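You operate a simulated robot arm through the tools that you are given. There is no shell and no other tool. Be economical: measure what you need, move in short steps, check, and stop when the job is done.

You are at the controls of a simulated two-armed robot. One attempt, no reset.

Task
Pick up the black hose coil with one hand, pass it to the other hand and put it on the second shelf from the top from the bottom of the blue rack. Take the pattern card marked "36" from the top of the paddle rack and put it on the top of the stack on the turntable. The order is free. Set down upright: pattern card.

It is judged by the outcome, as a careful person would: the job done as asked, and still so three seconds after it is handed in. It fails if anything else is knocked over, pushed out of place, dropped, spilled or broken.

Robot
Two 7-joint arms with two-finger parallel grippers on one trunk, on a base that drives. Base frame: it is fixed to the floor where the robot stands at the start and does not move with it; the origin is under the middle of the robot, x ahead of it, y to its left, z up. Units: cm, rad, N and s.
The left shoulder is at the start at [5, 16.5, 113], the right one opposite. With the tool pointing down near the work surface each hand reaches from about 20 to 68 cm from the robot's upright axis, wherever it stands, measured 20 degrees to its own side. Places, roughly: pattern card [-550, 150, 100]; second shelf from the top of the blue rack [60, -190, 110]; top of the stack on the turntable [-460, -190, 80]. Payload 3.91 kg a hand.
The tool frame of a hand sits at the grasp point between the pads (the TCP): z along the fingers, y along the line on which they close. The tips reach 3 cm beyond it. Largest opening 11 cm; finger width 2, thickness 1; the body of the gripper, 4.8 by 11.2 cm, starts 5.5 cm behind the TCP.
Orientation is that of the tool frame in the base frame, as [roll, pitch, yaw] about the fixed x, y, z axes, in that order (R = Rz(yaw) Ry(pitch) Rx(roll)). With the fingers straight down and closing along the base's y, the tool's x points along the base's -x, its y along +y and its z along -z.

Tools
- The arms move only by the tool drive_tool. It takes "left_rows", "right_rows" or both (then of equal length, played together; a hand with none holds still); each is a list of rows, each an object of numbers (a shift or turn left out is 0, a gripper value left out holds the last): "dx", "dy", "dz": the shift along the tool's x, y, z in cm; "wx", "wy", "wz": the turn, a rotation vector about the tool's x, y, z in rad; "gripper": the finger opening in cm, from 0 to 11. In form: [{"dx": .., "dy": .., "dz": .., "wx": .., "wy": .., "wz": .., "gripper": ..}, ...]. A call has 1 to 20 rows; each row shifts and turns the commanded pose from where the row before left it, along the tool's axes as they then stand. A row lasts 0.2 s, in which the tool goes at most 5 cm and 0.15 rad; a call with a longer step from one row to the next is refused whole, and so is a gripper value outside its range. Where a pose cannot be reached the arm comes as near as it can. A force on the tool above 40 N (or 10 N above the force at the start of the call, whichever is more), or a blocked arm, ends the call early, and 0.2 s more pass. Each finger travels about 4.5 cm/s and halts on what it meets, pressing with about 37 N; the grip force reading is that of the motor and also rises with nothing between the fingers. The clock runs only during rows and for 0.2 s after the last one: add rows that do not move to give the fingers time. It gives the time, the measured TCP pose, the force on the tool (base axes), the opening and the grip force at its end, in the units of the frame above (readings bear some noise), with the torque about the TCP (base axes, N m) and any sound that the robot's microphone picked up, and new pictures: "views" is both (left out), scene, wrist or none (wrist: the cameras of the hands that moved).
- Cameras (640 x 400 px; columns grow to the right, rows downward): "scene" is now at [11.86, -2.61, 131.76]; the picture's right is [-0.17, -0.98, 0.00], its down [-0.49, 0.09, -0.87] and it looks along [0.86, -0.15, -0.50] (base axes); focal length 261 px, centre (320, 200). "left" rides on the left gripper at [7.2, -1.7, -10.3] in its tool frame; the picture's right is [0.23, 0.97, 0.00], its down [-0.76, 0.18, -0.62] and it looks along [-0.61, 0.14, 0.78] (tool axes); focal length 222 px, centre (320, 200). "right" rides on the right gripper at [7.2, 1.7, -10.3] in its tool frame; the picture's right is [-0.23, 0.97, 0.00], its down [-0.76, -0.18, -0.62] and it looks along [-0.61, -0.14, 0.78] (tool axes); focal length 222 px, centre (320, 200). There is no depth. A picture from a camera that has moved, and an enlarged one, comes with that camera's place and axes in the base frame and with its lens. The place of the scene camera against the robot may be out by one fixed shift of up to 1.8 cm in any direction.
- lift_body(by): slides the trunk up (or, below 0, down) by that many cm; the arms and the scene camera ride with it, the base frame stays. It gives what a move gives, with no picture.
- steer(legs): drives the robot by 1 to 6 legs, each [ahead, left, turn to the left] in cm, cm and rad, along the robot's own axes; the way and the turn of a leg run together, so that a leg with both is an arc; at most 150 cm and 3.142 rad a leg. The arms and the cameras ride along, it lands a little off, and it stops where it bumps. It gives what a move gives, and a new picture of the scene camera.
- aim_head(pan, tilt): turns the head with the scene camera to pan (to the left, within 1.396 rad either way) and tilt (down, from -0.506 to 1.204), counted from straight ahead of the robot. It gives what a move gives, and a new picture of the scene camera.
- close_up(camera, box): a new picture of the part [left, top, right, bottom] of that camera's present view, enlarged. The clock stands still meanwhile.
- finish_job(): hands the job in; it is judged then, once.

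Go step by step. Nothing tells you exact positions but the pictures and the camera data: compare them with the known pose of the tool, close in by small moves and look again before you grip or let go. The budget is 165 turns and 260 pictures, counting those below and the enlarged ones. Unless the task says otherwise, let go and move clear before handing in.

The tools are called after "Emit:" by a JSON object that holds its "name" and its "arguments". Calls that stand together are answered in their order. drive_tool: Moves the arms, as the interface text tells. Its arguments: {"type":"object","properties":{"left_rows":{"type":"array"},"right_rows":{"type":"array"},"views":{"type":"string","enum":["both","scene","wrist","none"]}},"required":[]} The other tools are called the same way: lift_body (by) slides the trunk up or down; steer (legs) drives the base; aim_head (pan, tilt) turns the head that bears the scene camera; close_up (camera, box) takes an enlarged picture of a part of a camera's view; finish_job () hands the job in.

At the start:

```text
clock: 0.0
left_position: [52.24, 17.34, 108.49]
left_ee_rot: [-3.141, 0.0, 3.142]
left_ft_force: [-0.8, 0.6, -0.1]
left_ft_torque: [0.01, -0.01, -0.02]
left_grip_width: 11.0
left_gripper_force: 0.1
right_position: [36.78, -19.67, 109.68]
right_ee_rot: [3.142, 0.001, 3.141]
right_ft_force: [0.2, 0.1, 0.9]
right_ft_torque: [-0.01, -0.01, -0.01]
right_grip_width: 11.0
right_gripper_force: 0.2
trunk travel left (down, up): [-35.0, 15.3]
robot x, y, heading: [0.1, -0.08, 0.002]
head pan, tilt: [-0.175, 0.518]
```

scene: 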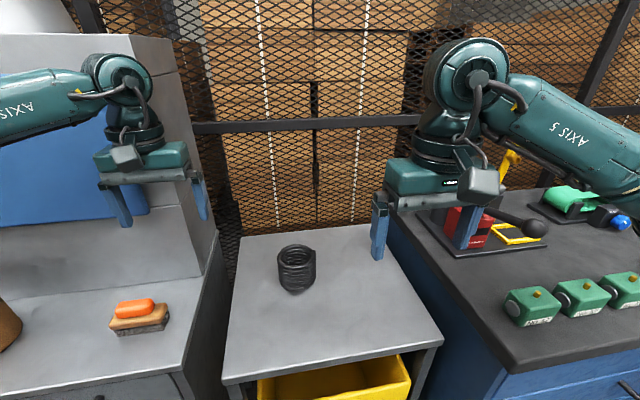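
right: 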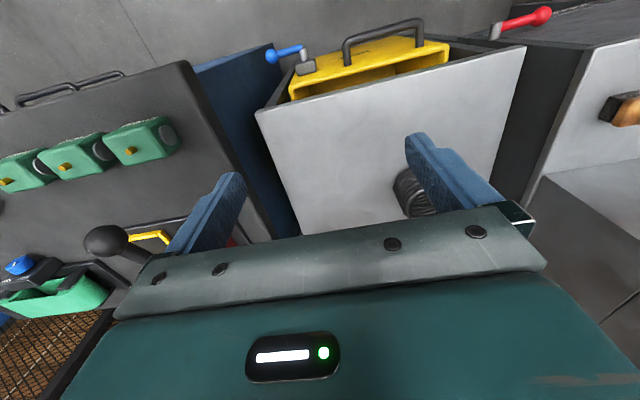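
left: 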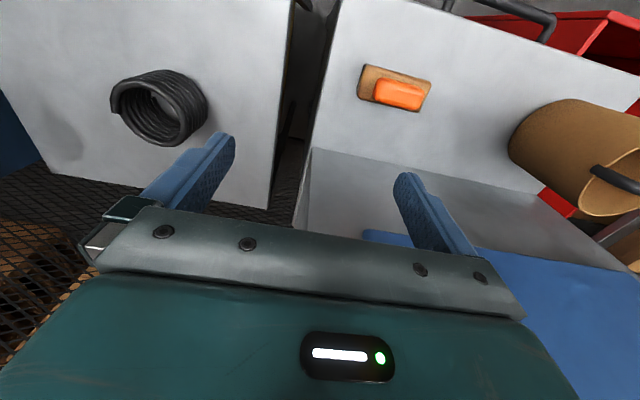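

The black coil stands on the grey table at about [60, -5, 84] by triangulation. I'll look at it more closely, and at the surroundings.

Emit:
{"name": "close_up", "arguments": {"camera": "scene", "box": [240, 220, 360, 310]}}

Emit:
{"name": "close_up", "arguments": {"camera": "left", "box": [90, 50, 230, 170]}}

Emit:
{"name": "aim_head", "arguments": {"pan": -1.3, "tilt": 0.2}}

```text
4.44 times, centred on (300, 265) of scene
camera zoom: at [11.86, -2.61, 131.76], right [-0.17, -0.98, 0.0], down [-0.49, 0.09, -0.87], along [0.86, -0.15, -0.5], focal length 1160 px, centre (409, -89)
```

zoom: 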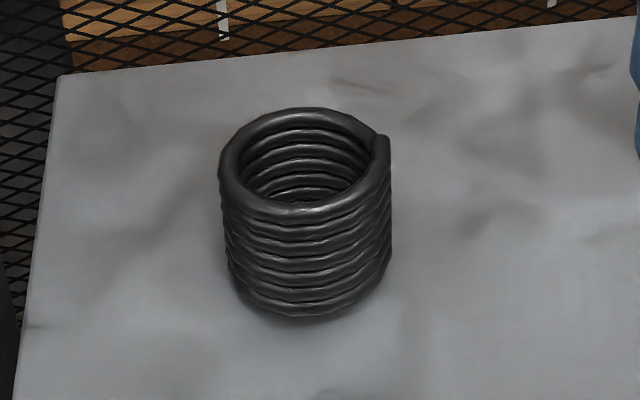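

```text
3.33 times, centred on (160, 110) of left
camera zoom: at [44.97, 15.66, 118.85], right [-0.23, 0.97, 0.0], down [0.76, 0.18, 0.62], along [0.61, 0.14, -0.78], focal length 740 px, centre (853, 500)
```

zoom: 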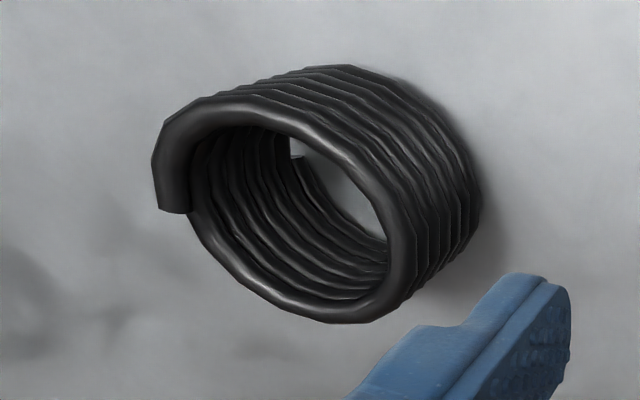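

```text
clock: 1.4
left_position: [52.34, 17.52, 108.5]
left_ee_rot: [3.14, 0.0, -3.14]
left_ft_force: [-0.6, 0.2, -0.2]
left_ft_torque: [0.0, -0.02, 0.01]
left_grip_width: 11.0
left_gripper_force: 0.1
right_position: [36.69, -19.67, 109.84]
right_ee_rot: [-3.14, 0.001, 3.142]
right_ft_force: [0.2, 0.4, 0.6]
right_ft_torque: [0.02, 0.0, 0.03]
right_grip_width: 10.99
right_gripper_force: 0.0
trunk travel left (down, up): [-35.0, 15.3]
robot x, y, heading: [-0.08, 0.06, 0.001]
head pan, tilt: [-1.3, 0.201]
camera scene: at [5.44, -10.02, 134.7], right [-0.96, -0.27, 0.0], down [-0.05, 0.19, -0.98], along [0.26, -0.94, -0.2], focal length 261 px, centre (320, 200)
```

scene: 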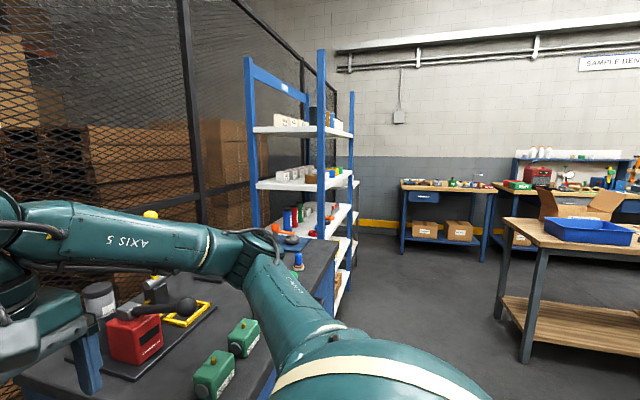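

Emit:
{"name": "close_up", "arguments": {"camera": "scene", "box": [230, 40, 370, 300]}}

Emit:
{"name": "aim_head", "arguments": {"pan": 1.3, "tilt": 0.2}}

```text
1.54 times, centred on (300, 170) of scene
camera zoom: at [5.44, -10.02, 134.7], right [-0.96, -0.27, 0.0], down [-0.05, 0.19, -0.98], along [0.26, -0.94, -0.2], focal length 402 px, centre (351, 246)
```

zoom: 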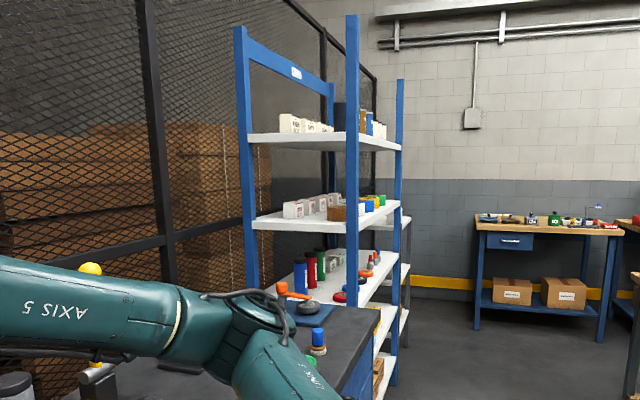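

```text
clock: 3.7
left_position: [52.21, 17.41, 108.49]
left_ee_rot: [-3.141, -0.001, -3.142]
left_ft_force: [0.4, 0.4, 0.8]
left_ft_torque: [-0.01, 0.02, 0.02]
left_grip_width: 11.0
left_gripper_force: 0.2
right_position: [36.79, -19.72, 109.78]
right_ee_rot: [-3.142, -0.001, -3.141]
right_ft_force: [-0.3, 0.6, -1.0]
right_ft_torque: [0.01, -0.01, -0.01]
right_grip_width: 11.03
right_gripper_force: 0.0
trunk travel left (down, up): [-35.0, 15.3]
robot x, y, heading: [-0.32, 0.33, -0.002]
head pan, tilt: [1.3, 0.201]
camera scene: at [5.43, 7.94, 134.71], right [0.96, -0.27, 0.0], down [-0.05, -0.19, -0.98], along [0.26, 0.94, -0.2], focal length 261 px, centre (320, 200)
```

scene: 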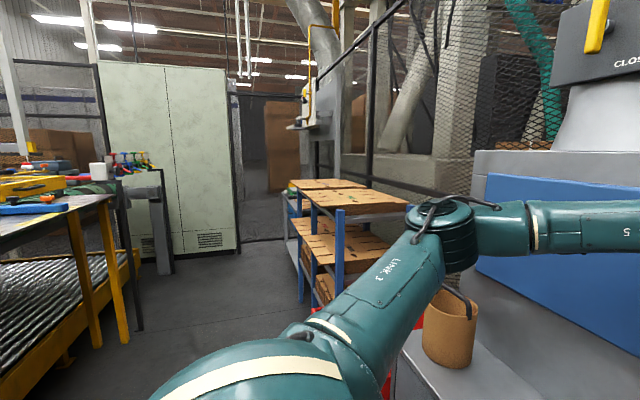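

The coil is a single-layer ring about 9.5 cm across and 8 cm tall, and the target shelf is at about z 110, with the rack open toward -x. Plan: pinch the coil's far-left wall from above with the left hand, then pass it to the right hand, which will grip across the diameter horizontally. First I'll hover the left hand and look.

Emit:
{"name": "aim_head", "arguments": {"pan": -0.1, "tilt": 0.6}}

Emit:
{"name": "drive_tool", "arguments": {"left_rows": [{"dx": -1.8, "dy": -3, "dz": 0.8, "gripper": 6}, {"dx": -1.8, "dy": -3, "dz": 0.8}, {"dx": -1.8, "dy": -3, "dz": 0.8}, {"dx": -1.8, "dy": -3, "dz": 0.8}, {"dx": -1.8, "dy": -3, "dz": 0.8}, {"wz": 0.131}, {"wz": 0.131}, {"wz": 0.131}, {"wz": 0.131}, {"wz": 0.131}, {"wz": 0.131}, {}]}}

```text
clock: 5.2
left_position: [52.26, 17.39, 108.55]
left_ee_rot: [3.14, 0.001, -3.141]
left_ft_force: [0.2, -0.3, 0.8]
left_ft_torque: [-0.03, 0.01, -0.01]
left_grip_width: 10.98
left_gripper_force: 0.0
right_position: [36.79, -19.65, 109.66]
right_ee_rot: [-3.141, 0.001, 3.141]
right_ft_force: [-0.7, 0.4, 0.0]
right_ft_torque: [0.0, 0.03, 0.0]
right_grip_width: 10.98
right_gripper_force: 0.0
trunk travel left (down, up): [-35.0, 15.3]
robot x, y, heading: [0.07, -0.01, -0.001]
head pan, tilt: [-0.099, 0.6]
camera scene: at [11.74, -1.91, 131.03], right [-0.1, -1.0, 0.0], down [-0.56, 0.06, -0.83], along [0.82, -0.08, -0.56], focal length 261 px, centre (320, 200)
```

scene: 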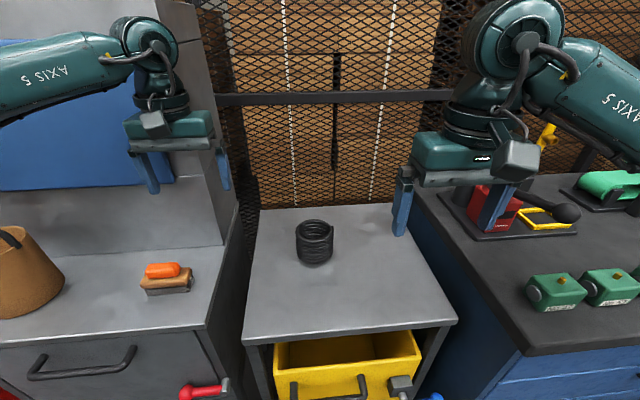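

```text
clock: 7.8
left_position: [59.66, 5.6, 102.81]
left_ee_rot: [3.14, 0.001, 2.571]
left_ft_force: [0.3, 0.1, 0.2]
left_ft_torque: [0.02, -0.01, 0.01]
left_grip_width: 6.01
left_gripper_force: 0.0
left hand out of reach, approached as far as the arm can: row 9, 10, 11
right_position: [36.87, -19.65, 109.65]
right_ee_rot: [3.14, 0.0, 3.14]
right_ft_force: [-1.1, -0.5, 0.4]
right_ft_torque: [-0.01, 0.0, -0.01]
right_grip_width: 11.0
right_gripper_force: 0.2
trunk travel left (down, up): [-35.0, 15.3]
robot x, y, heading: [0.4, -0.16, 0.0]
head pan, tilt: [-0.099, 0.6]
camera scene: at [11.72, -2.01, 131.03], right [-0.1, -0.99, 0.0], down [-0.56, 0.06, -0.83], along [0.82, -0.08, -0.56], focal length 261 px, centre (320, 200)
camera left: at [52.62, 8.06, 113.1], right [0.34, 0.94, 0.0], down [0.74, -0.26, 0.62], along [0.59, -0.21, -0.78], focal length 222 px, centre (320, 200)
```

scene: 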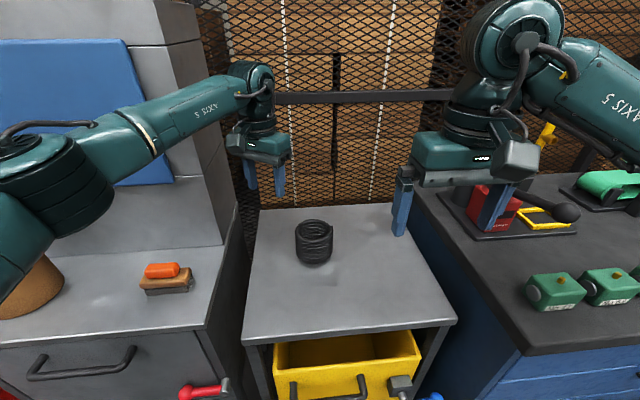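
left: 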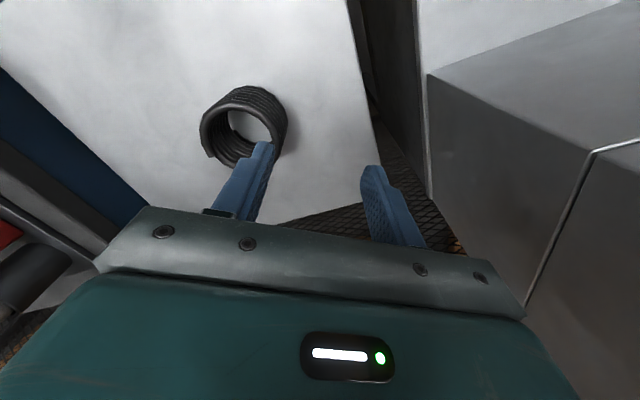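

The hand is at its reach limit, so I'll bring the base a little ahead and to the right.

Emit:
{"name": "steer", "arguments": {"legs": [[5, -6, 0]]}}

```text
clock: 9.0
left_position: [64.72, -0.29, 102.75]
left_ee_rot: [3.14, 0.001, 2.573]
left_ft_force: [-0.7, -0.2, -0.9]
left_ft_torque: [0.02, -0.03, -0.02]
left_grip_width: 6.02
left_gripper_force: 0.0
right_position: [41.79, -25.73, 109.72]
right_ee_rot: [3.141, 0.002, 3.14]
right_ft_force: [-0.1, -0.8, 0.3]
right_ft_torque: [0.02, 0.01, -0.01]
right_grip_width: 11.0
right_gripper_force: 0.1
trunk travel left (down, up): [-35.0, 15.3]
robot x, y, heading: [5.21, -5.98, 0.004]
head pan, tilt: [-0.099, 0.6]
camera scene: at [16.76, -7.94, 131.02], right [-0.1, -1.0, 0.0], down [-0.56, 0.06, -0.82], along [0.82, -0.08, -0.57], focal length 261 px, centre (320, 200)
```

scene: 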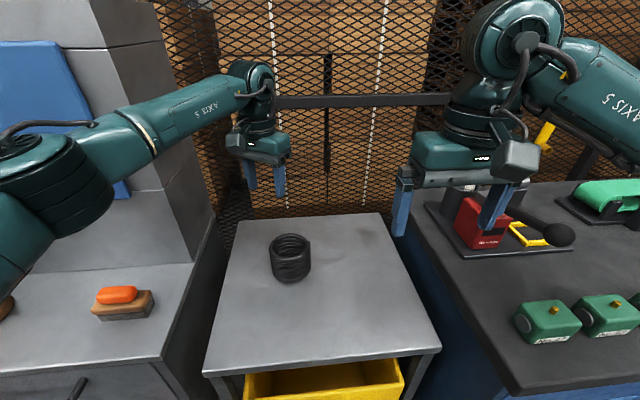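

Emit:
{"name": "close_up", "arguments": {"camera": "left", "box": [130, 50, 450, 250]}}

Emit:
{"name": "close_up", "arguments": {"camera": "scene", "box": [220, 210, 360, 300]}}

```text
2.00 times, centred on (290, 150) of left
camera zoom: at [57.66, 2.14, 113.1], right [0.33, 0.94, 0.0], down [0.74, -0.26, 0.62], along [0.59, -0.21, -0.78], focal length 444 px, centre (380, 300)
```

zoom: 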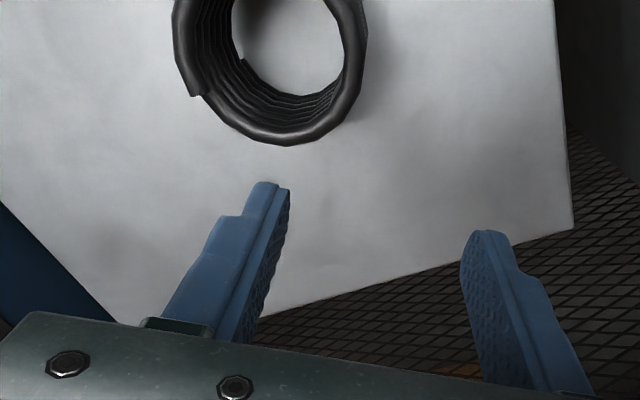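

```text
4.44 times, centred on (290, 255) of scene
camera zoom: at [16.76, -7.94, 131.02], right [-0.1, -1.0, 0.0], down [-0.56, 0.06, -0.82], along [0.82, -0.08, -0.57], focal length 1160 px, centre (453, -44)
```

zoom: 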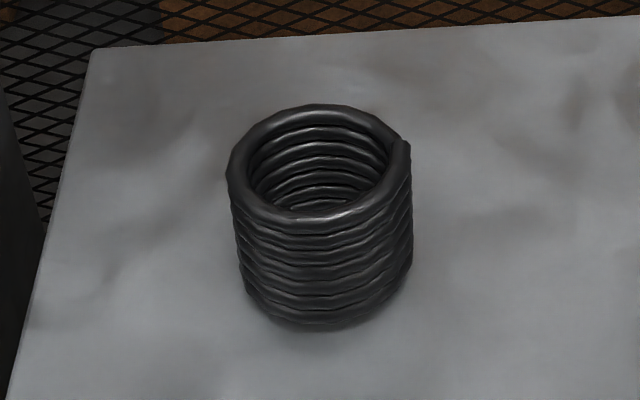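

Combining two left-camera views, the coil's top centre is about [59.5, -4.2, 88]. I'll hover over the far-left wall.

Emit:
{"name": "drive_tool", "arguments": {"left_rows": [{"dx": 0.76, "dy": -0.75, "dz": 2.9}, {"dx": 0.76, "dy": -0.75, "dz": 2.9}, {"dx": 0.75, "dy": -0.74, "dz": 2.9}, {}]}}

```text
clock: 10.0
left_position: [61.57, -0.9, 93.97]
left_ee_rot: [-3.141, 0.001, 2.572]
left_ft_force: [0.5, -0.3, 0.1]
left_ft_torque: [0.0, -0.03, 0.02]
left_grip_width: 6.02
left_gripper_force: 0.1
right_position: [41.71, -25.59, 109.78]
right_ee_rot: [-3.14, 0.001, -3.141]
right_ft_force: [-0.7, -0.1, 0.3]
right_ft_torque: [0.0, 0.04, -0.01]
right_grip_width: 11.0
right_gripper_force: 0.0
trunk travel left (down, up): [-35.0, 15.3]
robot x, y, heading: [5.21, -6.0, 0.0]
head pan, tilt: [-0.099, 0.6]
camera scene: at [16.71, -7.9, 131.03], right [-0.1, -1.0, 0.0], down [-0.56, 0.06, -0.83], along [0.82, -0.08, -0.56], focal length 261 px, centre (320, 200)
camera left: at [54.5, 1.47, 104.26], right [0.33, 0.94, 0.0], down [0.74, -0.26, 0.62], along [0.59, -0.21, -0.78], focal length 222 px, centre (320, 200)
```

scene: 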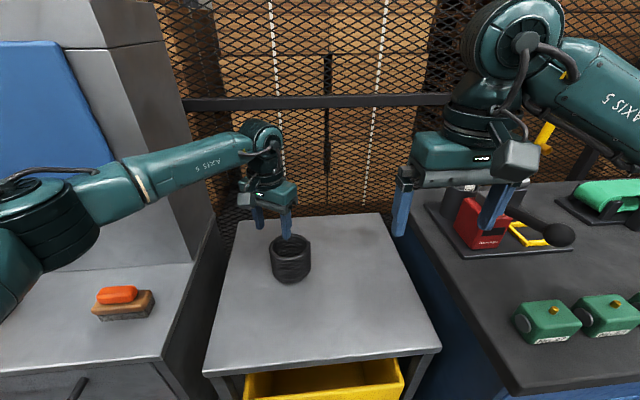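
left: 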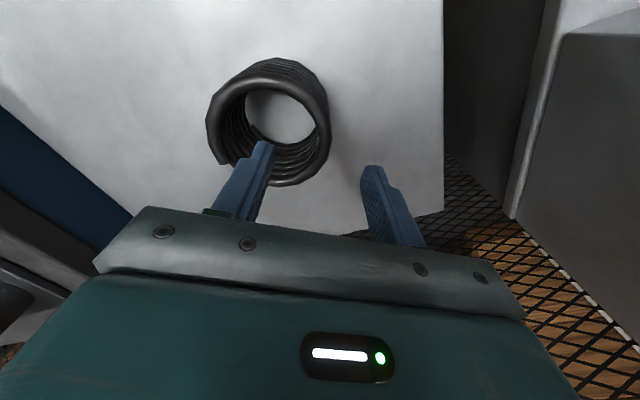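

The new view confirms the centre at [59.4, -4.3, 88], so I'll descend straight down and close.

Emit:
{"name": "drive_tool", "arguments": {"left_rows": [{"dz": 2.2}, {"dz": 2.2}, {"dz": 2}, {}], "views": "wrist"}}

```text
clock: 10.6
left_position: [61.78, -1.05, 92.06]
left_ee_rot: [-3.138, 0.014, 2.57]
left_ft_force: [-4.6, 2.4, 14.3]
left_ft_torque: [-0.29, 0.56, -0.14]
left_grip_width: 6.05
left_gripper_force: 0.5
right_position: [41.66, -25.6, 109.82]
right_ee_rot: [3.141, 0.001, 3.141]
right_ft_force: [1.1, -1.4, -1.1]
right_ft_torque: [0.0, 0.05, -0.02]
right_grip_width: 11.01
right_gripper_force: 0.1
trunk travel left (down, up): [-35.0, 15.3]
robot x, y, heading: [4.76, -5.55, 0.003]
head pan, tilt: [-0.099, 0.6]
stopped in row 2 (left hand): the force on the tool passed its limit at 50 N (the readings are from after the stop); the commanded pose is now the measured one
camera left: at [54.58, 1.52, 102.21], right [0.33, 0.94, -0.01], down [0.73, -0.26, 0.63], along [0.6, -0.22, -0.77], focal length 222 px, centre (320, 200)
```

left: 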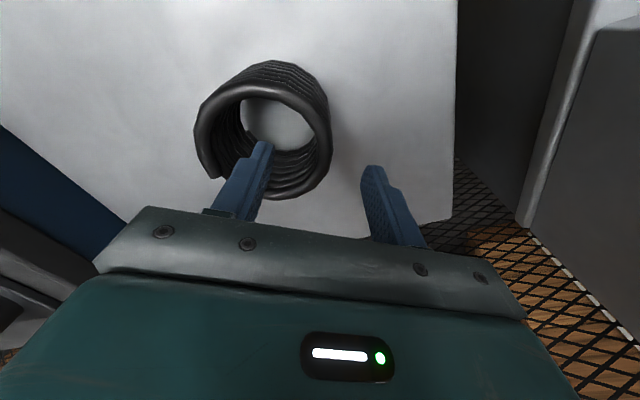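

The hand touched something at tip height 89 although the inner finger should be in the hole. I'll back up slightly and look closely.

Emit:
{"name": "close_up", "arguments": {"camera": "left", "box": [180, 50, 420, 220]}}

Emit:
{"name": "close_up", "arguments": {"camera": "scene", "box": [230, 170, 350, 300]}}

```text
2.35 times, centred on (300, 135) of left
camera zoom: at [54.58, 1.52, 102.21], right [0.33, 0.94, -0.01], down [0.73, -0.26, 0.63], along [0.6, -0.22, -0.77], focal length 523 px, centre (367, 353)
```

zoom: 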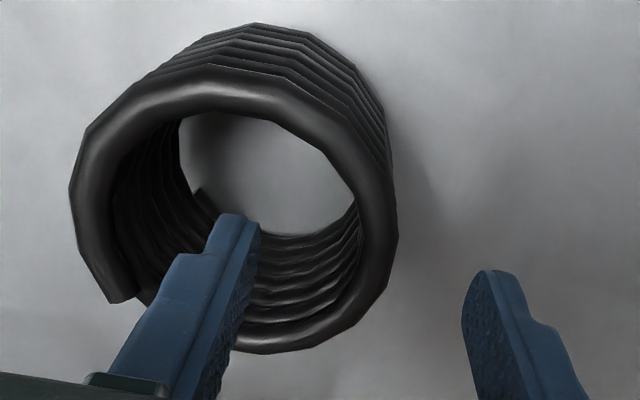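

```text
3.08 times, centred on (290, 235) of scene
camera zoom: at [16.71, -7.89, 131.04], right [-0.1, -1.0, 0.0], down [-0.56, 0.06, -0.82], along [0.82, -0.08, -0.57], focal length 804 px, centre (412, 92)
```

zoom: 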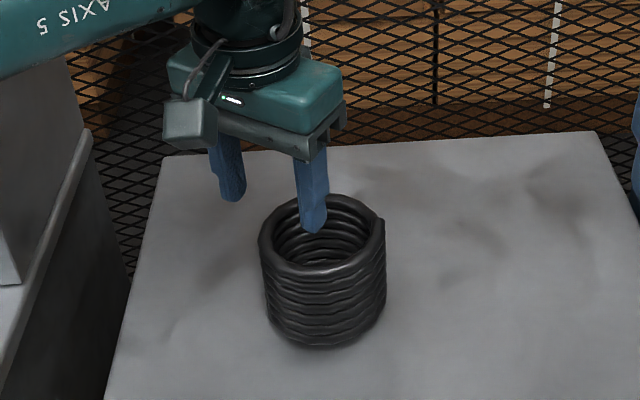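

In both views the finger sits over the hole, so the coil behaves as a solid there, with its top at about z 89. I'll grip across the outside diameter instead (about 9 cm, opening 11): raise, open, centre, turn.

Emit:
{"name": "drive_tool", "arguments": {"left_rows": [{"dz": -2.5}, {"dz": -1.5, "gripper": 11}, {"dx": 0.1, "dy": -1.3}, {"dx": 0.1, "dy": -1.3}, {"dx": 0.1, "dy": -1.34}, {"wz": 0.15}, {"wz": 0.15}, {}]}}

```text
clock: 12.3
left_position: [59.3, -4.07, 95.68]
left_ee_rot: [3.141, 0.012, 2.324]
left_ft_force: [0.4, -0.4, -0.1]
left_ft_torque: [0.04, -0.01, 0.01]
left_grip_width: 10.99
left_gripper_force: 0.1
right_position: [41.67, -25.68, 109.64]
right_ee_rot: [-3.141, 0.0, 3.141]
right_ft_force: [-0.3, 0.7, 0.7]
right_ft_torque: [0.01, -0.01, -0.01]
right_grip_width: 11.02
right_gripper_force: 0.1
trunk travel left (down, up): [-35.0, 15.3]
robot x, y, heading: [5.28, -6.12, -0.0]
head pan, tilt: [-0.099, 0.6]
camera scene: at [16.72, -7.88, 131.03], right [-0.1, -1.0, 0.0], down [-0.56, 0.06, -0.83], along [0.82, -0.08, -0.56], focal length 261 px, centre (320, 200)
camera left: at [53.01, 0.08, 105.93], right [0.56, 0.83, 0.0], down [0.64, -0.43, 0.63], along [0.52, -0.35, -0.77], focal length 222 px, centre (320, 200)
```

scene: 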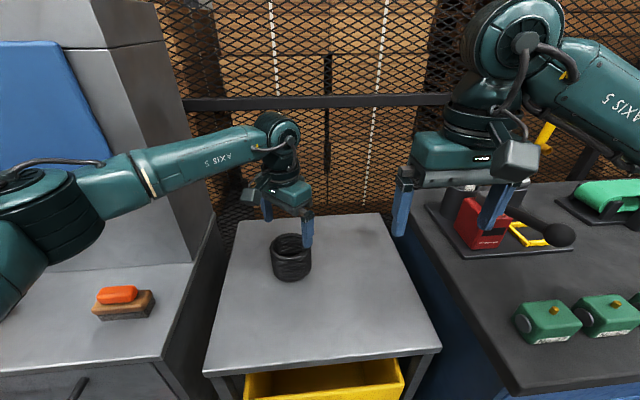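
left: 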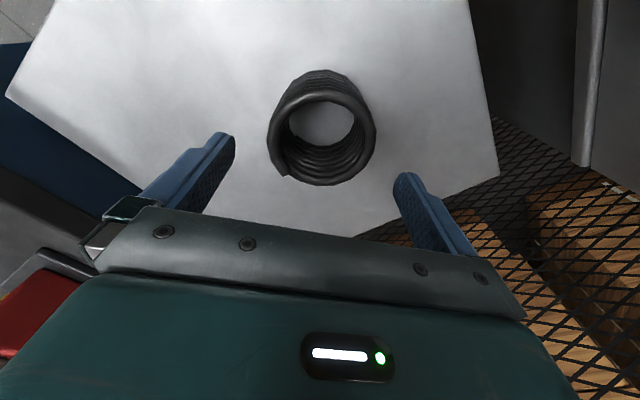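

Centred over the coil. I'll descend in steps.

Emit:
{"name": "drive_tool", "arguments": {"left_rows": [{"dz": 2.0}, {"dz": 1.9}, {"dz": 1.8}, {"dz": 1.7}, {}]}}

```text
clock: 13.6
left_position: [59.43, -3.96, 95.79]
left_ee_rot: [3.141, 0.011, 2.321]
left_ft_force: [-0.1, -1.0, -0.6]
left_ft_torque: [0.01, 0.01, 0.0]
left_grip_width: 11.0
left_gripper_force: 0.1
left hand out of reach, approached as far as the arm can: row 1, 2, 3, 4
right_position: [41.64, -25.6, 109.82]
right_ee_rot: [-3.141, 0.001, 3.141]
right_ft_force: [0.6, -0.8, 0.5]
right_ft_torque: [0.0, 0.02, -0.03]
right_grip_width: 11.0
right_gripper_force: 0.0
trunk travel left (down, up): [-35.0, 15.3]
robot x, y, heading: [5.21, -5.93, 0.001]
head pan, tilt: [-0.099, 0.6]
camera scene: at [16.72, -7.88, 131.03], right [-0.1, -1.0, 0.0], down [-0.56, 0.06, -0.83], along [0.82, -0.08, -0.56], focal length 261 px, centre (320, 200)
camera left: at [53.01, 0.08, 105.92], right [0.56, 0.83, 0.0], down [0.64, -0.43, 0.63], along [0.52, -0.35, -0.77], focal length 222 px, centre (320, 200)
```

scene: 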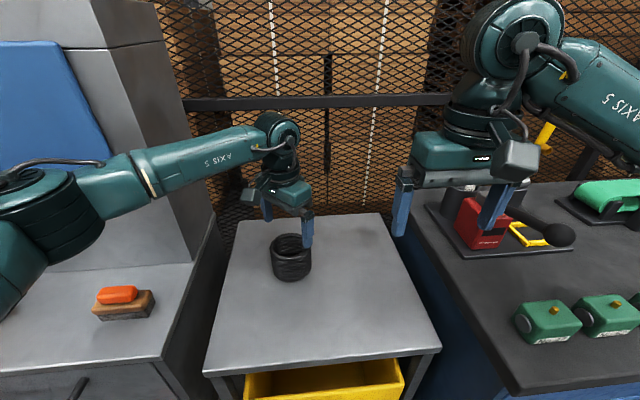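
left: 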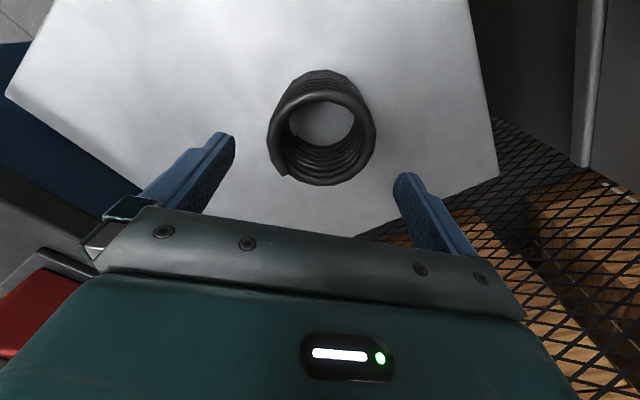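

The arm can't reach lower, so I'll lower the trunk instead; the hand rides with it.

Emit:
{"name": "lift_body", "arguments": {"by": -7.5}}

Emit:
{"name": "drive_tool", "arguments": {"left_rows": [{}]}}

```text
clock: 14.7
left_position: [59.36, -4.03, 88.25]
left_ee_rot: [3.139, 0.012, 2.322]
left_ft_force: [0.5, 0.4, -0.2]
left_ft_torque: [-0.04, 0.02, -0.03]
left_grip_width: 10.99
left_gripper_force: 0.0
right_position: [41.63, -25.78, 102.25]
right_ee_rot: [3.14, 0.001, -3.141]
right_ft_force: [0.0, -0.8, 1.3]
right_ft_torque: [-0.04, -0.04, 0.01]
right_grip_width: 11.01
right_gripper_force: 0.1
trunk travel left (down, up): [-27.5, 22.8]
robot x, y, heading: [4.68, -6.17, -0.002]
head pan, tilt: [-0.099, 0.6]
```

```text
clock: 15.1
left_position: [59.37, -4.08, 88.25]
left_ee_rot: [3.14, 0.012, 2.322]
left_ft_force: [-0.7, -0.2, -0.3]
left_ft_torque: [-0.05, 0.02, 0.01]
left_grip_width: 11.01
left_gripper_force: 0.0
right_position: [41.63, -25.59, 102.38]
right_ee_rot: [3.14, 0.002, -3.14]
right_ft_force: [0.0, 0.0, -0.4]
right_ft_torque: [0.0, 0.0, 0.0]
right_grip_width: 11.0
right_gripper_force: 0.0
trunk travel left (down, up): [-27.5, 22.8]
robot x, y, heading: [4.85, -5.97, -0.003]
head pan, tilt: [-0.099, 0.6]
camera scene: at [16.72, -7.88, 123.53], right [-0.1, -1.0, 0.0], down [-0.56, 0.06, -0.83], along [0.82, -0.08, -0.56], focal length 261 px, centre (320, 200)
camera left: at [53.01, 0.08, 98.43], right [0.56, 0.83, 0.0], down [0.64, -0.43, 0.63], along [0.52, -0.35, -0.77], focal length 222 px, centre (320, 200)
```

scene: 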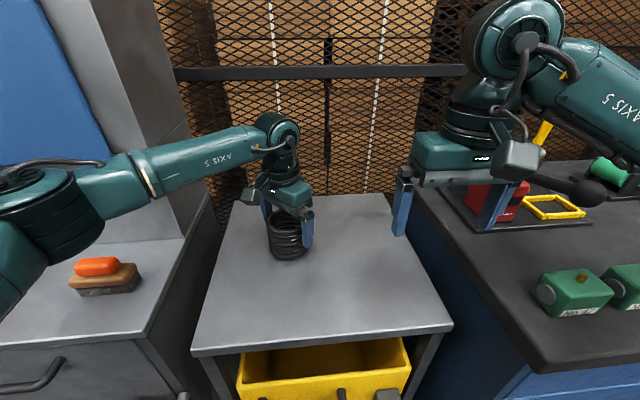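
left: 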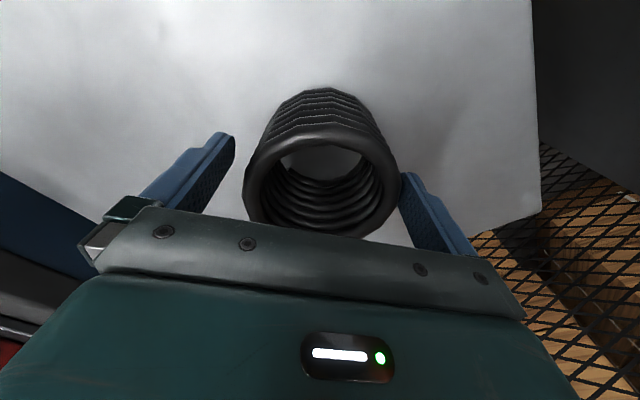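

Fingers straddle the coil with no contact. Closing now.

Emit:
{"name": "drive_tool", "arguments": {"left_rows": [{"gripper": 9.5}, {"gripper": 8.6}, {"gripper": 7.5}, {"gripper": 7.0}, {}], "views": "wrist"}}

```text
clock: 16.3
left_position: [59.43, -3.96, 88.15]
left_ee_rot: [3.141, 0.012, 2.321]
left_ft_force: [0.0, 0.6, -0.1]
left_ft_torque: [0.05, -0.05, 0.01]
left_grip_width: 9.44
left_gripper_force: 36.7
right_position: [41.64, -25.73, 102.24]
right_ee_rot: [-3.141, -0.001, 3.141]
right_ft_force: [0.7, 0.2, -0.1]
right_ft_torque: [-0.03, 0.01, 0.01]
right_grip_width: 10.96
right_gripper_force: 0.1
trunk travel left (down, up): [-27.5, 22.8]
robot x, y, heading: [4.84, -5.23, -0.005]
head pan, tilt: [-0.099, 0.6]
camera left: at [53.02, 0.08, 98.43], right [0.56, 0.83, 0.0], down [0.64, -0.43, 0.63], along [0.52, -0.35, -0.77], focal length 222 px, centre (320, 200)
```

left: 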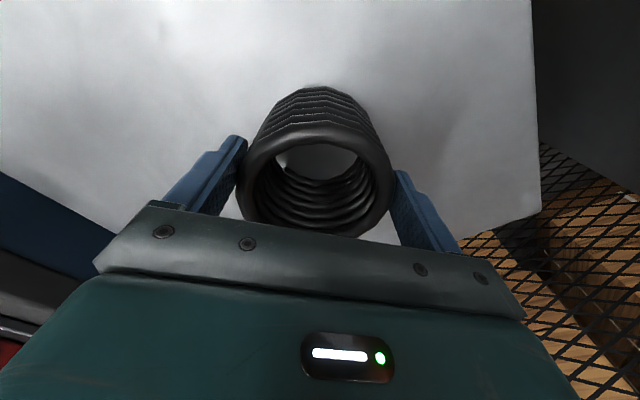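

Gripped at 9.4 cm with 37 N. I'll lift with the trunk.

Emit:
{"name": "lift_body", "arguments": {"by": 18}}

Emit:
{"name": "steer", "arguments": {"legs": [[-25, 0, 0]]}}

Emit:
{"name": "drive_tool", "arguments": {"left_rows": [{}], "views": "wrist"}}

```text
clock: 18.3
left_position: [59.51, -4.08, 106.32]
left_ee_rot: [3.14, 0.012, 2.321]
left_ft_force: [0.2, -0.1, -1.7]
left_ft_torque: [0.0, -0.01, 0.0]
left_grip_width: 9.45
left_gripper_force: 36.8
right_position: [41.62, -25.62, 120.18]
right_ee_rot: [3.14, 0.0, -3.141]
right_ft_force: [0.2, -0.3, -0.4]
right_ft_torque: [-0.04, -0.01, 0.01]
right_grip_width: 10.98
right_gripper_force: 0.1
trunk travel left (down, up): [-45.5, 4.8]
robot x, y, heading: [5.06, -6.13, 0.005]
head pan, tilt: [-0.099, 0.6]
```

```text
clock: 20.1
left_position: [34.05, -3.79, 106.17]
left_ee_rot: [3.14, 0.013, 2.328]
left_ft_force: [-0.3, -0.6, -0.9]
left_ft_torque: [0.06, 0.0, 0.0]
left_grip_width: 9.43
left_gripper_force: 37.0
right_position: [16.7, -25.42, 120.26]
right_ee_rot: [-3.139, 0.001, -3.135]
right_ft_force: [-0.8, 0.3, -0.7]
right_ft_torque: [0.0, -0.05, -0.01]
right_grip_width: 10.99
right_gripper_force: 0.0
trunk travel left (down, up): [-45.5, 4.8]
robot x, y, heading: [-20.21, -5.73, 0.006]
head pan, tilt: [-0.099, 0.6]
camera scene: at [-8.48, -7.9, 141.53], right [-0.09, -1.0, 0.0], down [-0.56, 0.05, -0.83], along [0.82, -0.08, -0.56], focal length 261 px, centre (320, 200)
```

scene: 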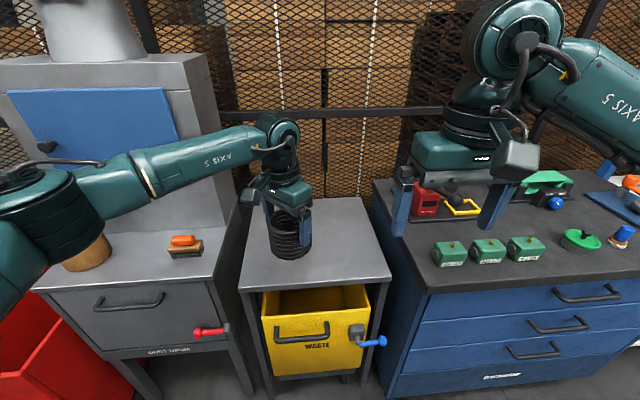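

```text
clock: 20.5
left_position: [34.21, -3.73, 106.19]
left_ee_rot: [3.139, 0.012, 2.328]
left_ft_force: [0.2, -0.6, -2.1]
left_ft_torque: [0.0, 0.0, -0.01]
left_grip_width: 9.45
left_gripper_force: 36.6
right_position: [16.59, -25.52, 120.21]
right_ee_rot: [-3.141, -0.001, -3.135]
right_ft_force: [0.4, -0.1, 1.0]
right_ft_torque: [0.02, 0.04, -0.01]
right_grip_width: 11.0
right_gripper_force: 0.1
trunk travel left (down, up): [-45.5, 4.8]
robot x, y, heading: [-20.02, -5.97, 0.008]
head pan, tilt: [-0.099, 0.6]
camera left: at [27.84, 0.3, 116.4], right [0.55, 0.83, 0.0], down [0.65, -0.43, 0.63], along [0.53, -0.35, -0.77], focal length 222 px, centre (320, 200)
```

left: 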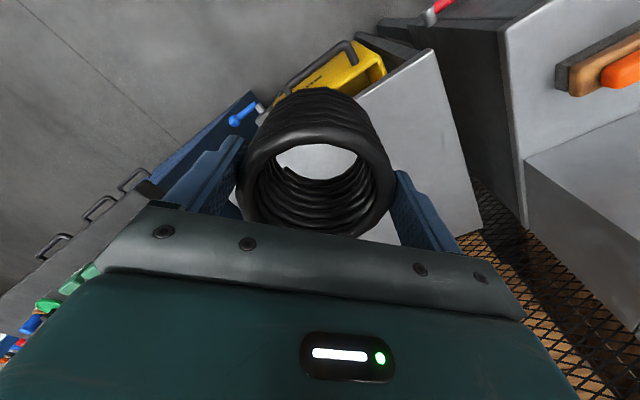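

The coil is held firmly. Next I'll turn the right hand to point forward-left, nearly horizontal, ready to take the coil's lower half.

Emit:
{"name": "drive_tool", "arguments": {"right_rows": [{"dz": 4, "wz": -0.131}, {"dz": 4, "wz": -0.131}, {"dz": 3, "wz": -0.131}, {"wz": -0.131}, {"wy": -0.1454}, {"wy": -0.1454}, {"wy": -0.1454}, {"wy": -0.1454}, {"wy": -0.1454}, {"wy": -0.1454}, {"wy": -0.1454}, {"wy": -0.1454}, {"wy": -0.1454}, {}]}}

```text
clock: 23.5
left_position: [34.19, -3.77, 106.25]
left_ee_rot: [3.14, 0.012, 2.328]
left_ft_force: [0.7, 0.0, -1.1]
left_ft_torque: [0.05, 0.01, -0.01]
left_grip_width: 9.45
left_gripper_force: 37.2
right_position: [20.69, -26.14, 109.1]
right_ee_rot: [-3.136, 1.31, -2.606]
right_ft_force: [0.5, -0.6, -0.5]
right_ft_torque: [0.01, 0.0, 0.0]
right_grip_width: 10.99
right_gripper_force: 0.0
right hand out of reach, approached as far as the arm can: row 9, 10, 11
trunk travel left (down, up): [-45.5, 4.8]
robot x, y, heading: [-20.0, -6.12, 0.011]
head pan, tilt: [-0.099, 0.6]
camera scene: at [-8.43, -7.9, 141.54], right [-0.09, -1.0, 0.0], down [-0.56, 0.05, -0.83], along [0.82, -0.08, -0.56], focal length 261 px, centre (320, 200)
camera right: at [9.52, -30.81, 104.78], right [-0.44, 0.87, 0.22], down [-0.26, -0.36, 0.9], along [0.86, 0.34, 0.39], focal length 222 px, centre (320, 200)
```

scene: 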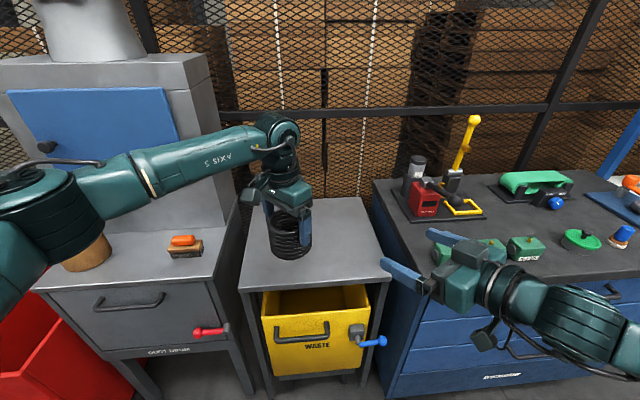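
right: 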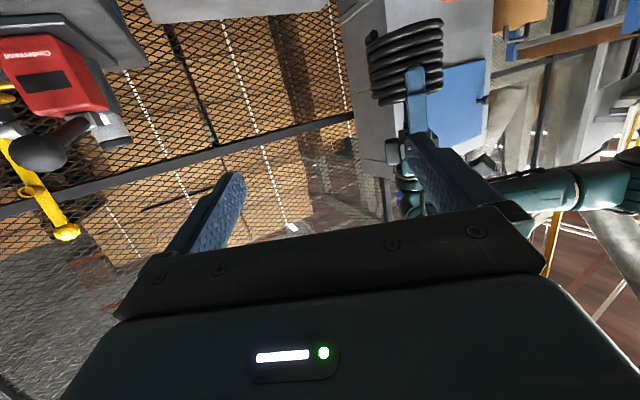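

Emit:
{"name": "drive_tool", "arguments": {"right_rows": [{"dx": 0.45, "dy": 2.48, "dz": 2.17}, {"dx": 0.45, "dy": 2.48, "dz": 2.17}, {"dx": 0.45, "dy": 2.48, "dz": 2.17}, {"dx": 0.46, "dy": 2.48, "dz": 2.17}, {"dx": 0.46, "dy": 2.48, "dz": 2.17}, {}]}}

```text
clock: 24.9
left_position: [34.22, -3.74, 106.16]
left_ee_rot: [3.139, 0.013, 2.328]
left_ft_force: [0.0, 1.1, -2.0]
left_ft_torque: [-0.03, 0.0, -0.01]
left_grip_width: 9.44
left_gripper_force: 36.5
right_position: [22.04, -15.78, 105.57]
right_ee_rot: [3.133, 1.308, -2.614]
right_ft_force: [-0.2, 1.1, -1.1]
right_ft_torque: [0.02, -0.02, -0.03]
right_grip_width: 10.98
right_gripper_force: 0.0
right hand out of reach, approached as far as the arm can: row 4, 5
trunk travel left (down, up): [-45.5, 4.8]
robot x, y, heading: [-20.13, -6.19, 0.008]
head pan, tilt: [-0.099, 0.6]
camera scene: at [-8.4, -7.92, 141.53], right [-0.09, -1.0, 0.0], down [-0.56, 0.05, -0.82], along [0.82, -0.08, -0.57], focal length 261 px, centre (320, 200)
camera right: at [10.96, -20.45, 101.33], right [-0.45, 0.87, 0.22], down [-0.26, -0.36, 0.9], along [0.86, 0.34, 0.38], focal length 222 px, centre (320, 200)
```

scene: 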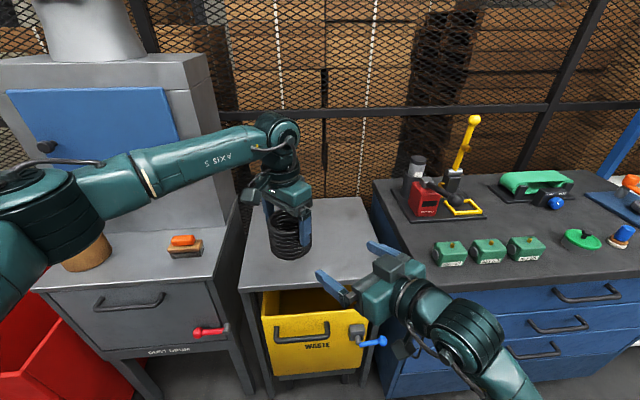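
right: 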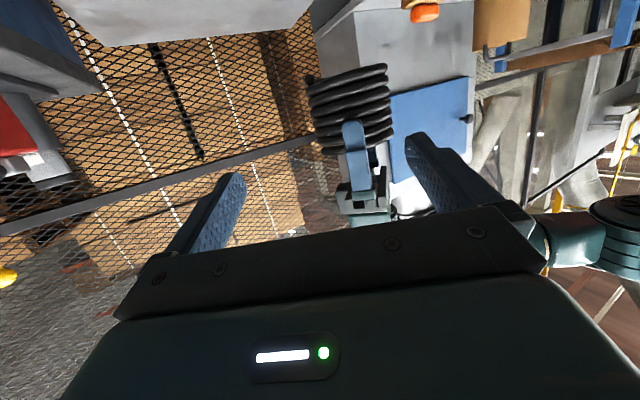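

The right arm is at a limit at this heading, so I'll point it more to the left.

Emit:
{"name": "drive_tool", "arguments": {"right_rows": [{"wx": -0.129, "wz": -0.0343}, {"wx": -0.129, "wz": -0.0343}, {"wx": -0.129, "wz": -0.0343}, {"dx": 0.22, "dy": -1.25, "dz": 2.05}, {"dx": 0.22, "dy": -1.25, "dz": 2.05}, {}]}}

```text
clock: 26.3
left_position: [34.18, -3.69, 106.22]
left_ee_rot: [3.14, 0.011, 2.327]
left_ft_force: [-0.3, 0.1, -1.7]
left_ft_torque: [-0.03, 0.02, 0.04]
left_grip_width: 9.45
left_gripper_force: 36.6
right_position: [26.38, -14.26, 104.15]
right_ee_rot: [3.138, 1.309, -2.215]
right_ft_force: [-0.1, 0.2, -0.1]
right_ft_torque: [0.03, 0.03, 0.0]
right_grip_width: 10.97
right_gripper_force: 0.0
trunk travel left (down, up): [-45.5, 4.8]
robot x, y, heading: [-20.0, -6.43, 0.01]
head pan, tilt: [-0.099, 0.6]
camera scene: at [-8.43, -7.91, 141.53], right [-0.09, -1.0, 0.0], down [-0.56, 0.05, -0.83], along [0.82, -0.08, -0.56], focal length 261 px, centre (320, 200)
camera right: at [18.0, -22.84, 99.88], right [-0.75, 0.63, 0.22], down [-0.1, -0.43, 0.9], along [0.66, 0.65, 0.38], focal length 222 px, centre (320, 200)
```

scene: 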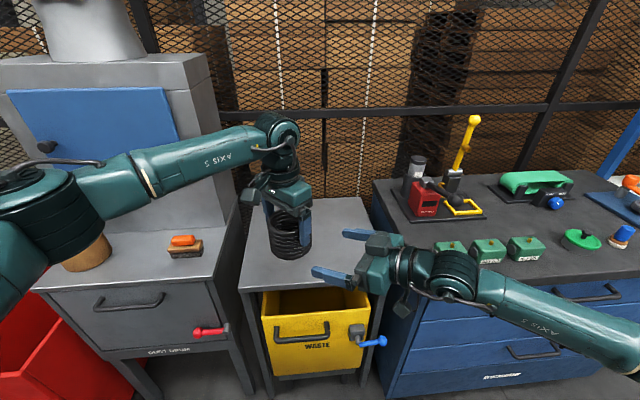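
right: 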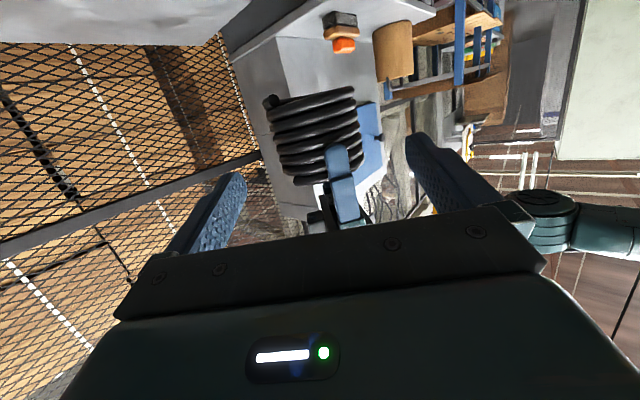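

Right hand is aligned with the coil. I'll advance part way and check.

Emit:
{"name": "drive_tool", "arguments": {"right_rows": [{"dx": 0.35, "dz": 2.5}, {"dx": 0.36, "dz": 2.5}, {"dz": 2.5}, {}]}}

```text
clock: 27.3
left_position: [34.15, -3.82, 106.18]
left_ee_rot: [3.14, 0.011, 2.327]
left_ft_force: [-1.3, -0.9, -1.8]
left_ft_torque: [0.03, 0.02, -0.02]
left_grip_width: 9.45
left_gripper_force: 36.6
right_position: [30.66, -8.71, 101.48]
right_ee_rot: [3.138, 1.307, -2.213]
right_ft_force: [-0.2, 0.1, 0.4]
right_ft_torque: [-0.02, -0.03, 0.0]
right_grip_width: 10.99
right_gripper_force: 0.1
trunk travel left (down, up): [-45.5, 4.8]
robot x, y, heading: [-20.09, -6.21, 0.003]
head pan, tilt: [-0.099, 0.6]
camera scene: at [-8.43, -7.93, 141.53], right [-0.09, -1.0, 0.0], down [-0.56, 0.05, -0.83], along [0.82, -0.08, -0.56], focal length 261 px, centre (320, 200)
camera right: at [22.18, -17.13, 97.22], right [-0.75, 0.63, 0.22], down [-0.1, -0.43, 0.9], along [0.66, 0.65, 0.38], focal length 222 px, centre (320, 200)
```

scene: 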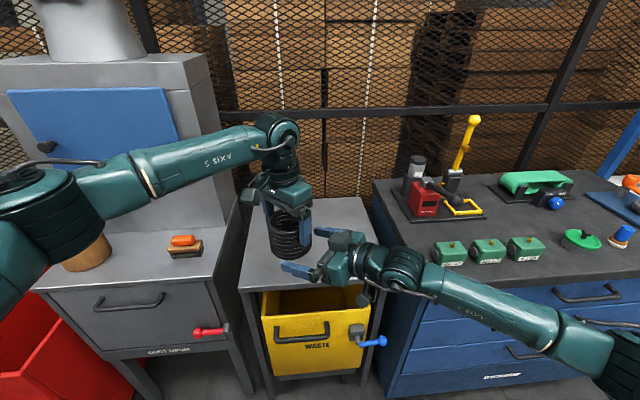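
right: 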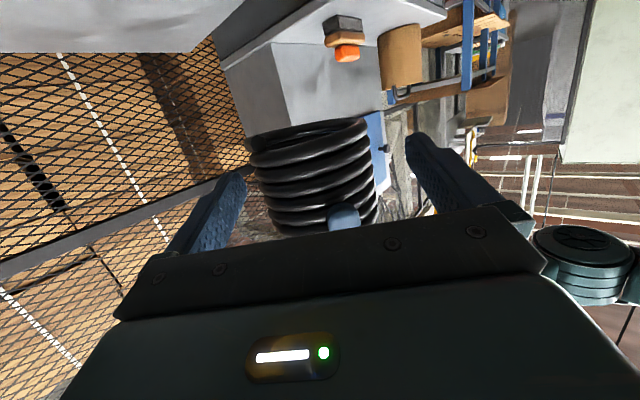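

Emit:
{"name": "drive_tool", "arguments": {"right_rows": [{"dy": -0.55}, {"dz": 1.5}, {"dz": 1.5}, {"dz": 1.0}, {}]}}

```text
clock: 28.5
left_position: [34.17, -3.77, 106.19]
left_ee_rot: [3.14, 0.012, 2.329]
left_ft_force: [-1.0, 0.2, -1.4]
left_ft_torque: [0.02, 0.01, -0.03]
left_grip_width: 9.45
left_gripper_force: 36.8
right_position: [33.35, -5.87, 100.37]
right_ee_rot: [3.14, 1.31, -2.214]
right_ft_force: [-0.1, 0.2, 0.6]
right_ft_torque: [-0.02, 0.02, -0.01]
right_grip_width: 11.01
right_gripper_force: 0.1
trunk travel left (down, up): [-45.5, 4.8]
robot x, y, heading: [-19.7, -6.12, 0.011]
head pan, tilt: [-0.099, 0.6]
camera scene: at [-8.41, -7.91, 141.53], right [-0.09, -1.0, 0.0], down [-0.56, 0.05, -0.83], along [0.82, -0.08, -0.56], focal length 261 px, centre (320, 200)
camera right: at [24.92, -14.45, 96.21], right [-0.75, 0.63, 0.22], down [-0.1, -0.43, 0.9], along [0.66, 0.65, 0.38], focal length 222 px, centre (320, 200)
```

scene: 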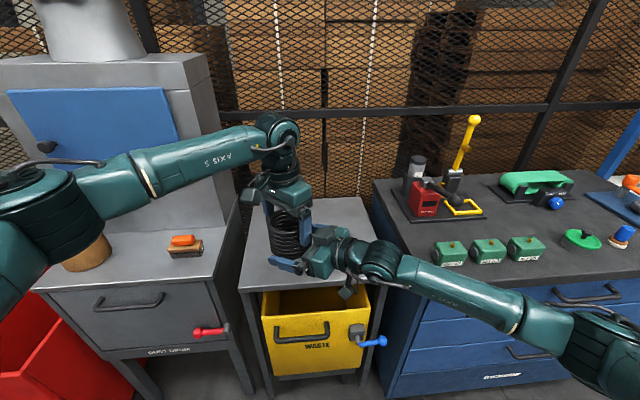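
right: 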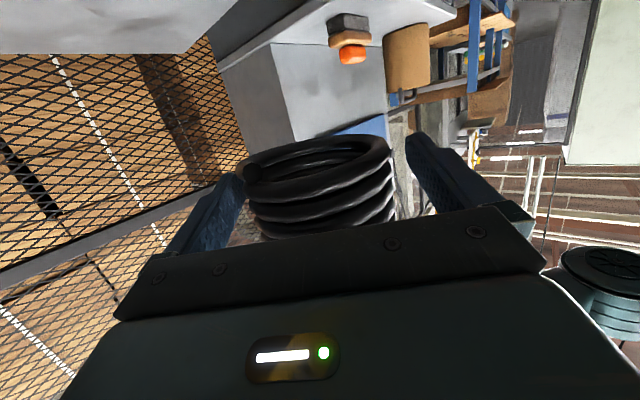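

The fingers are level with the coil's lowest turn, so I'll raise the right hand 1.2 cm for a better hold and then close gently.

Emit:
{"name": "drive_tool", "arguments": {"right_rows": [{"dz": -0.3}, {"dx": -0.58, "dz": -0.15}, {"dx": -0.58, "dz": -0.15}, {"gripper": 10}, {"gripper": 9}, {"gripper": 8.5}, {"gripper": 8}, {}]}}

```text
clock: 30.3
left_position: [34.15, -3.71, 106.04]
left_ee_rot: [3.141, 0.009, 2.327]
left_ft_force: [-17.2, 6.7, 1.4]
left_ft_torque: [0.15, 0.61, -0.16]
left_grip_width: 9.42
left_gripper_force: 37.4
right_position: [33.31, -6.37, 101.69]
right_ee_rot: [-3.14, 1.307, -2.215]
right_ft_force: [16.6, -5.5, -1.8]
right_ft_torque: [0.04, 0.15, -0.3]
right_grip_width: 9.44
right_gripper_force: 37.6
trunk travel left (down, up): [-45.5, 4.8]
robot x, y, heading: [-20.23, -6.07, 0.005]
head pan, tilt: [-0.099, 0.6]
camera scene: at [-8.4, -7.9, 141.53], right [-0.09, -1.0, 0.0], down [-0.56, 0.05, -0.82], along [0.82, -0.08, -0.57], focal length 261 px, centre (320, 200)
camera right: at [24.86, -14.77, 97.44], right [-0.74, 0.63, 0.22], down [-0.1, -0.43, 0.9], along [0.66, 0.65, 0.38], focal length 222 px, centre (320, 200)
```

scene: 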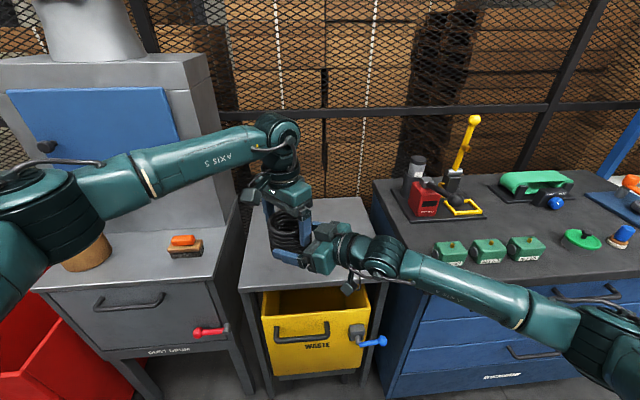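
right: 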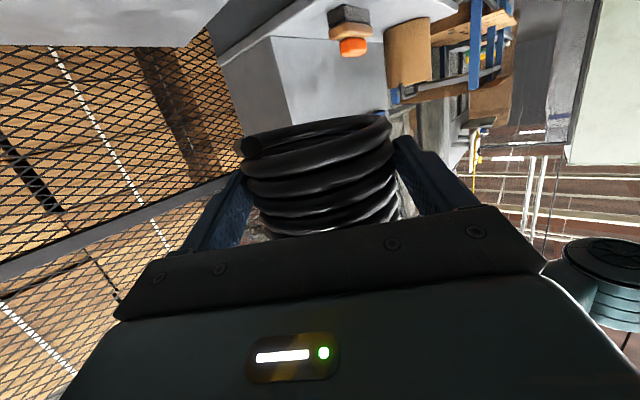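

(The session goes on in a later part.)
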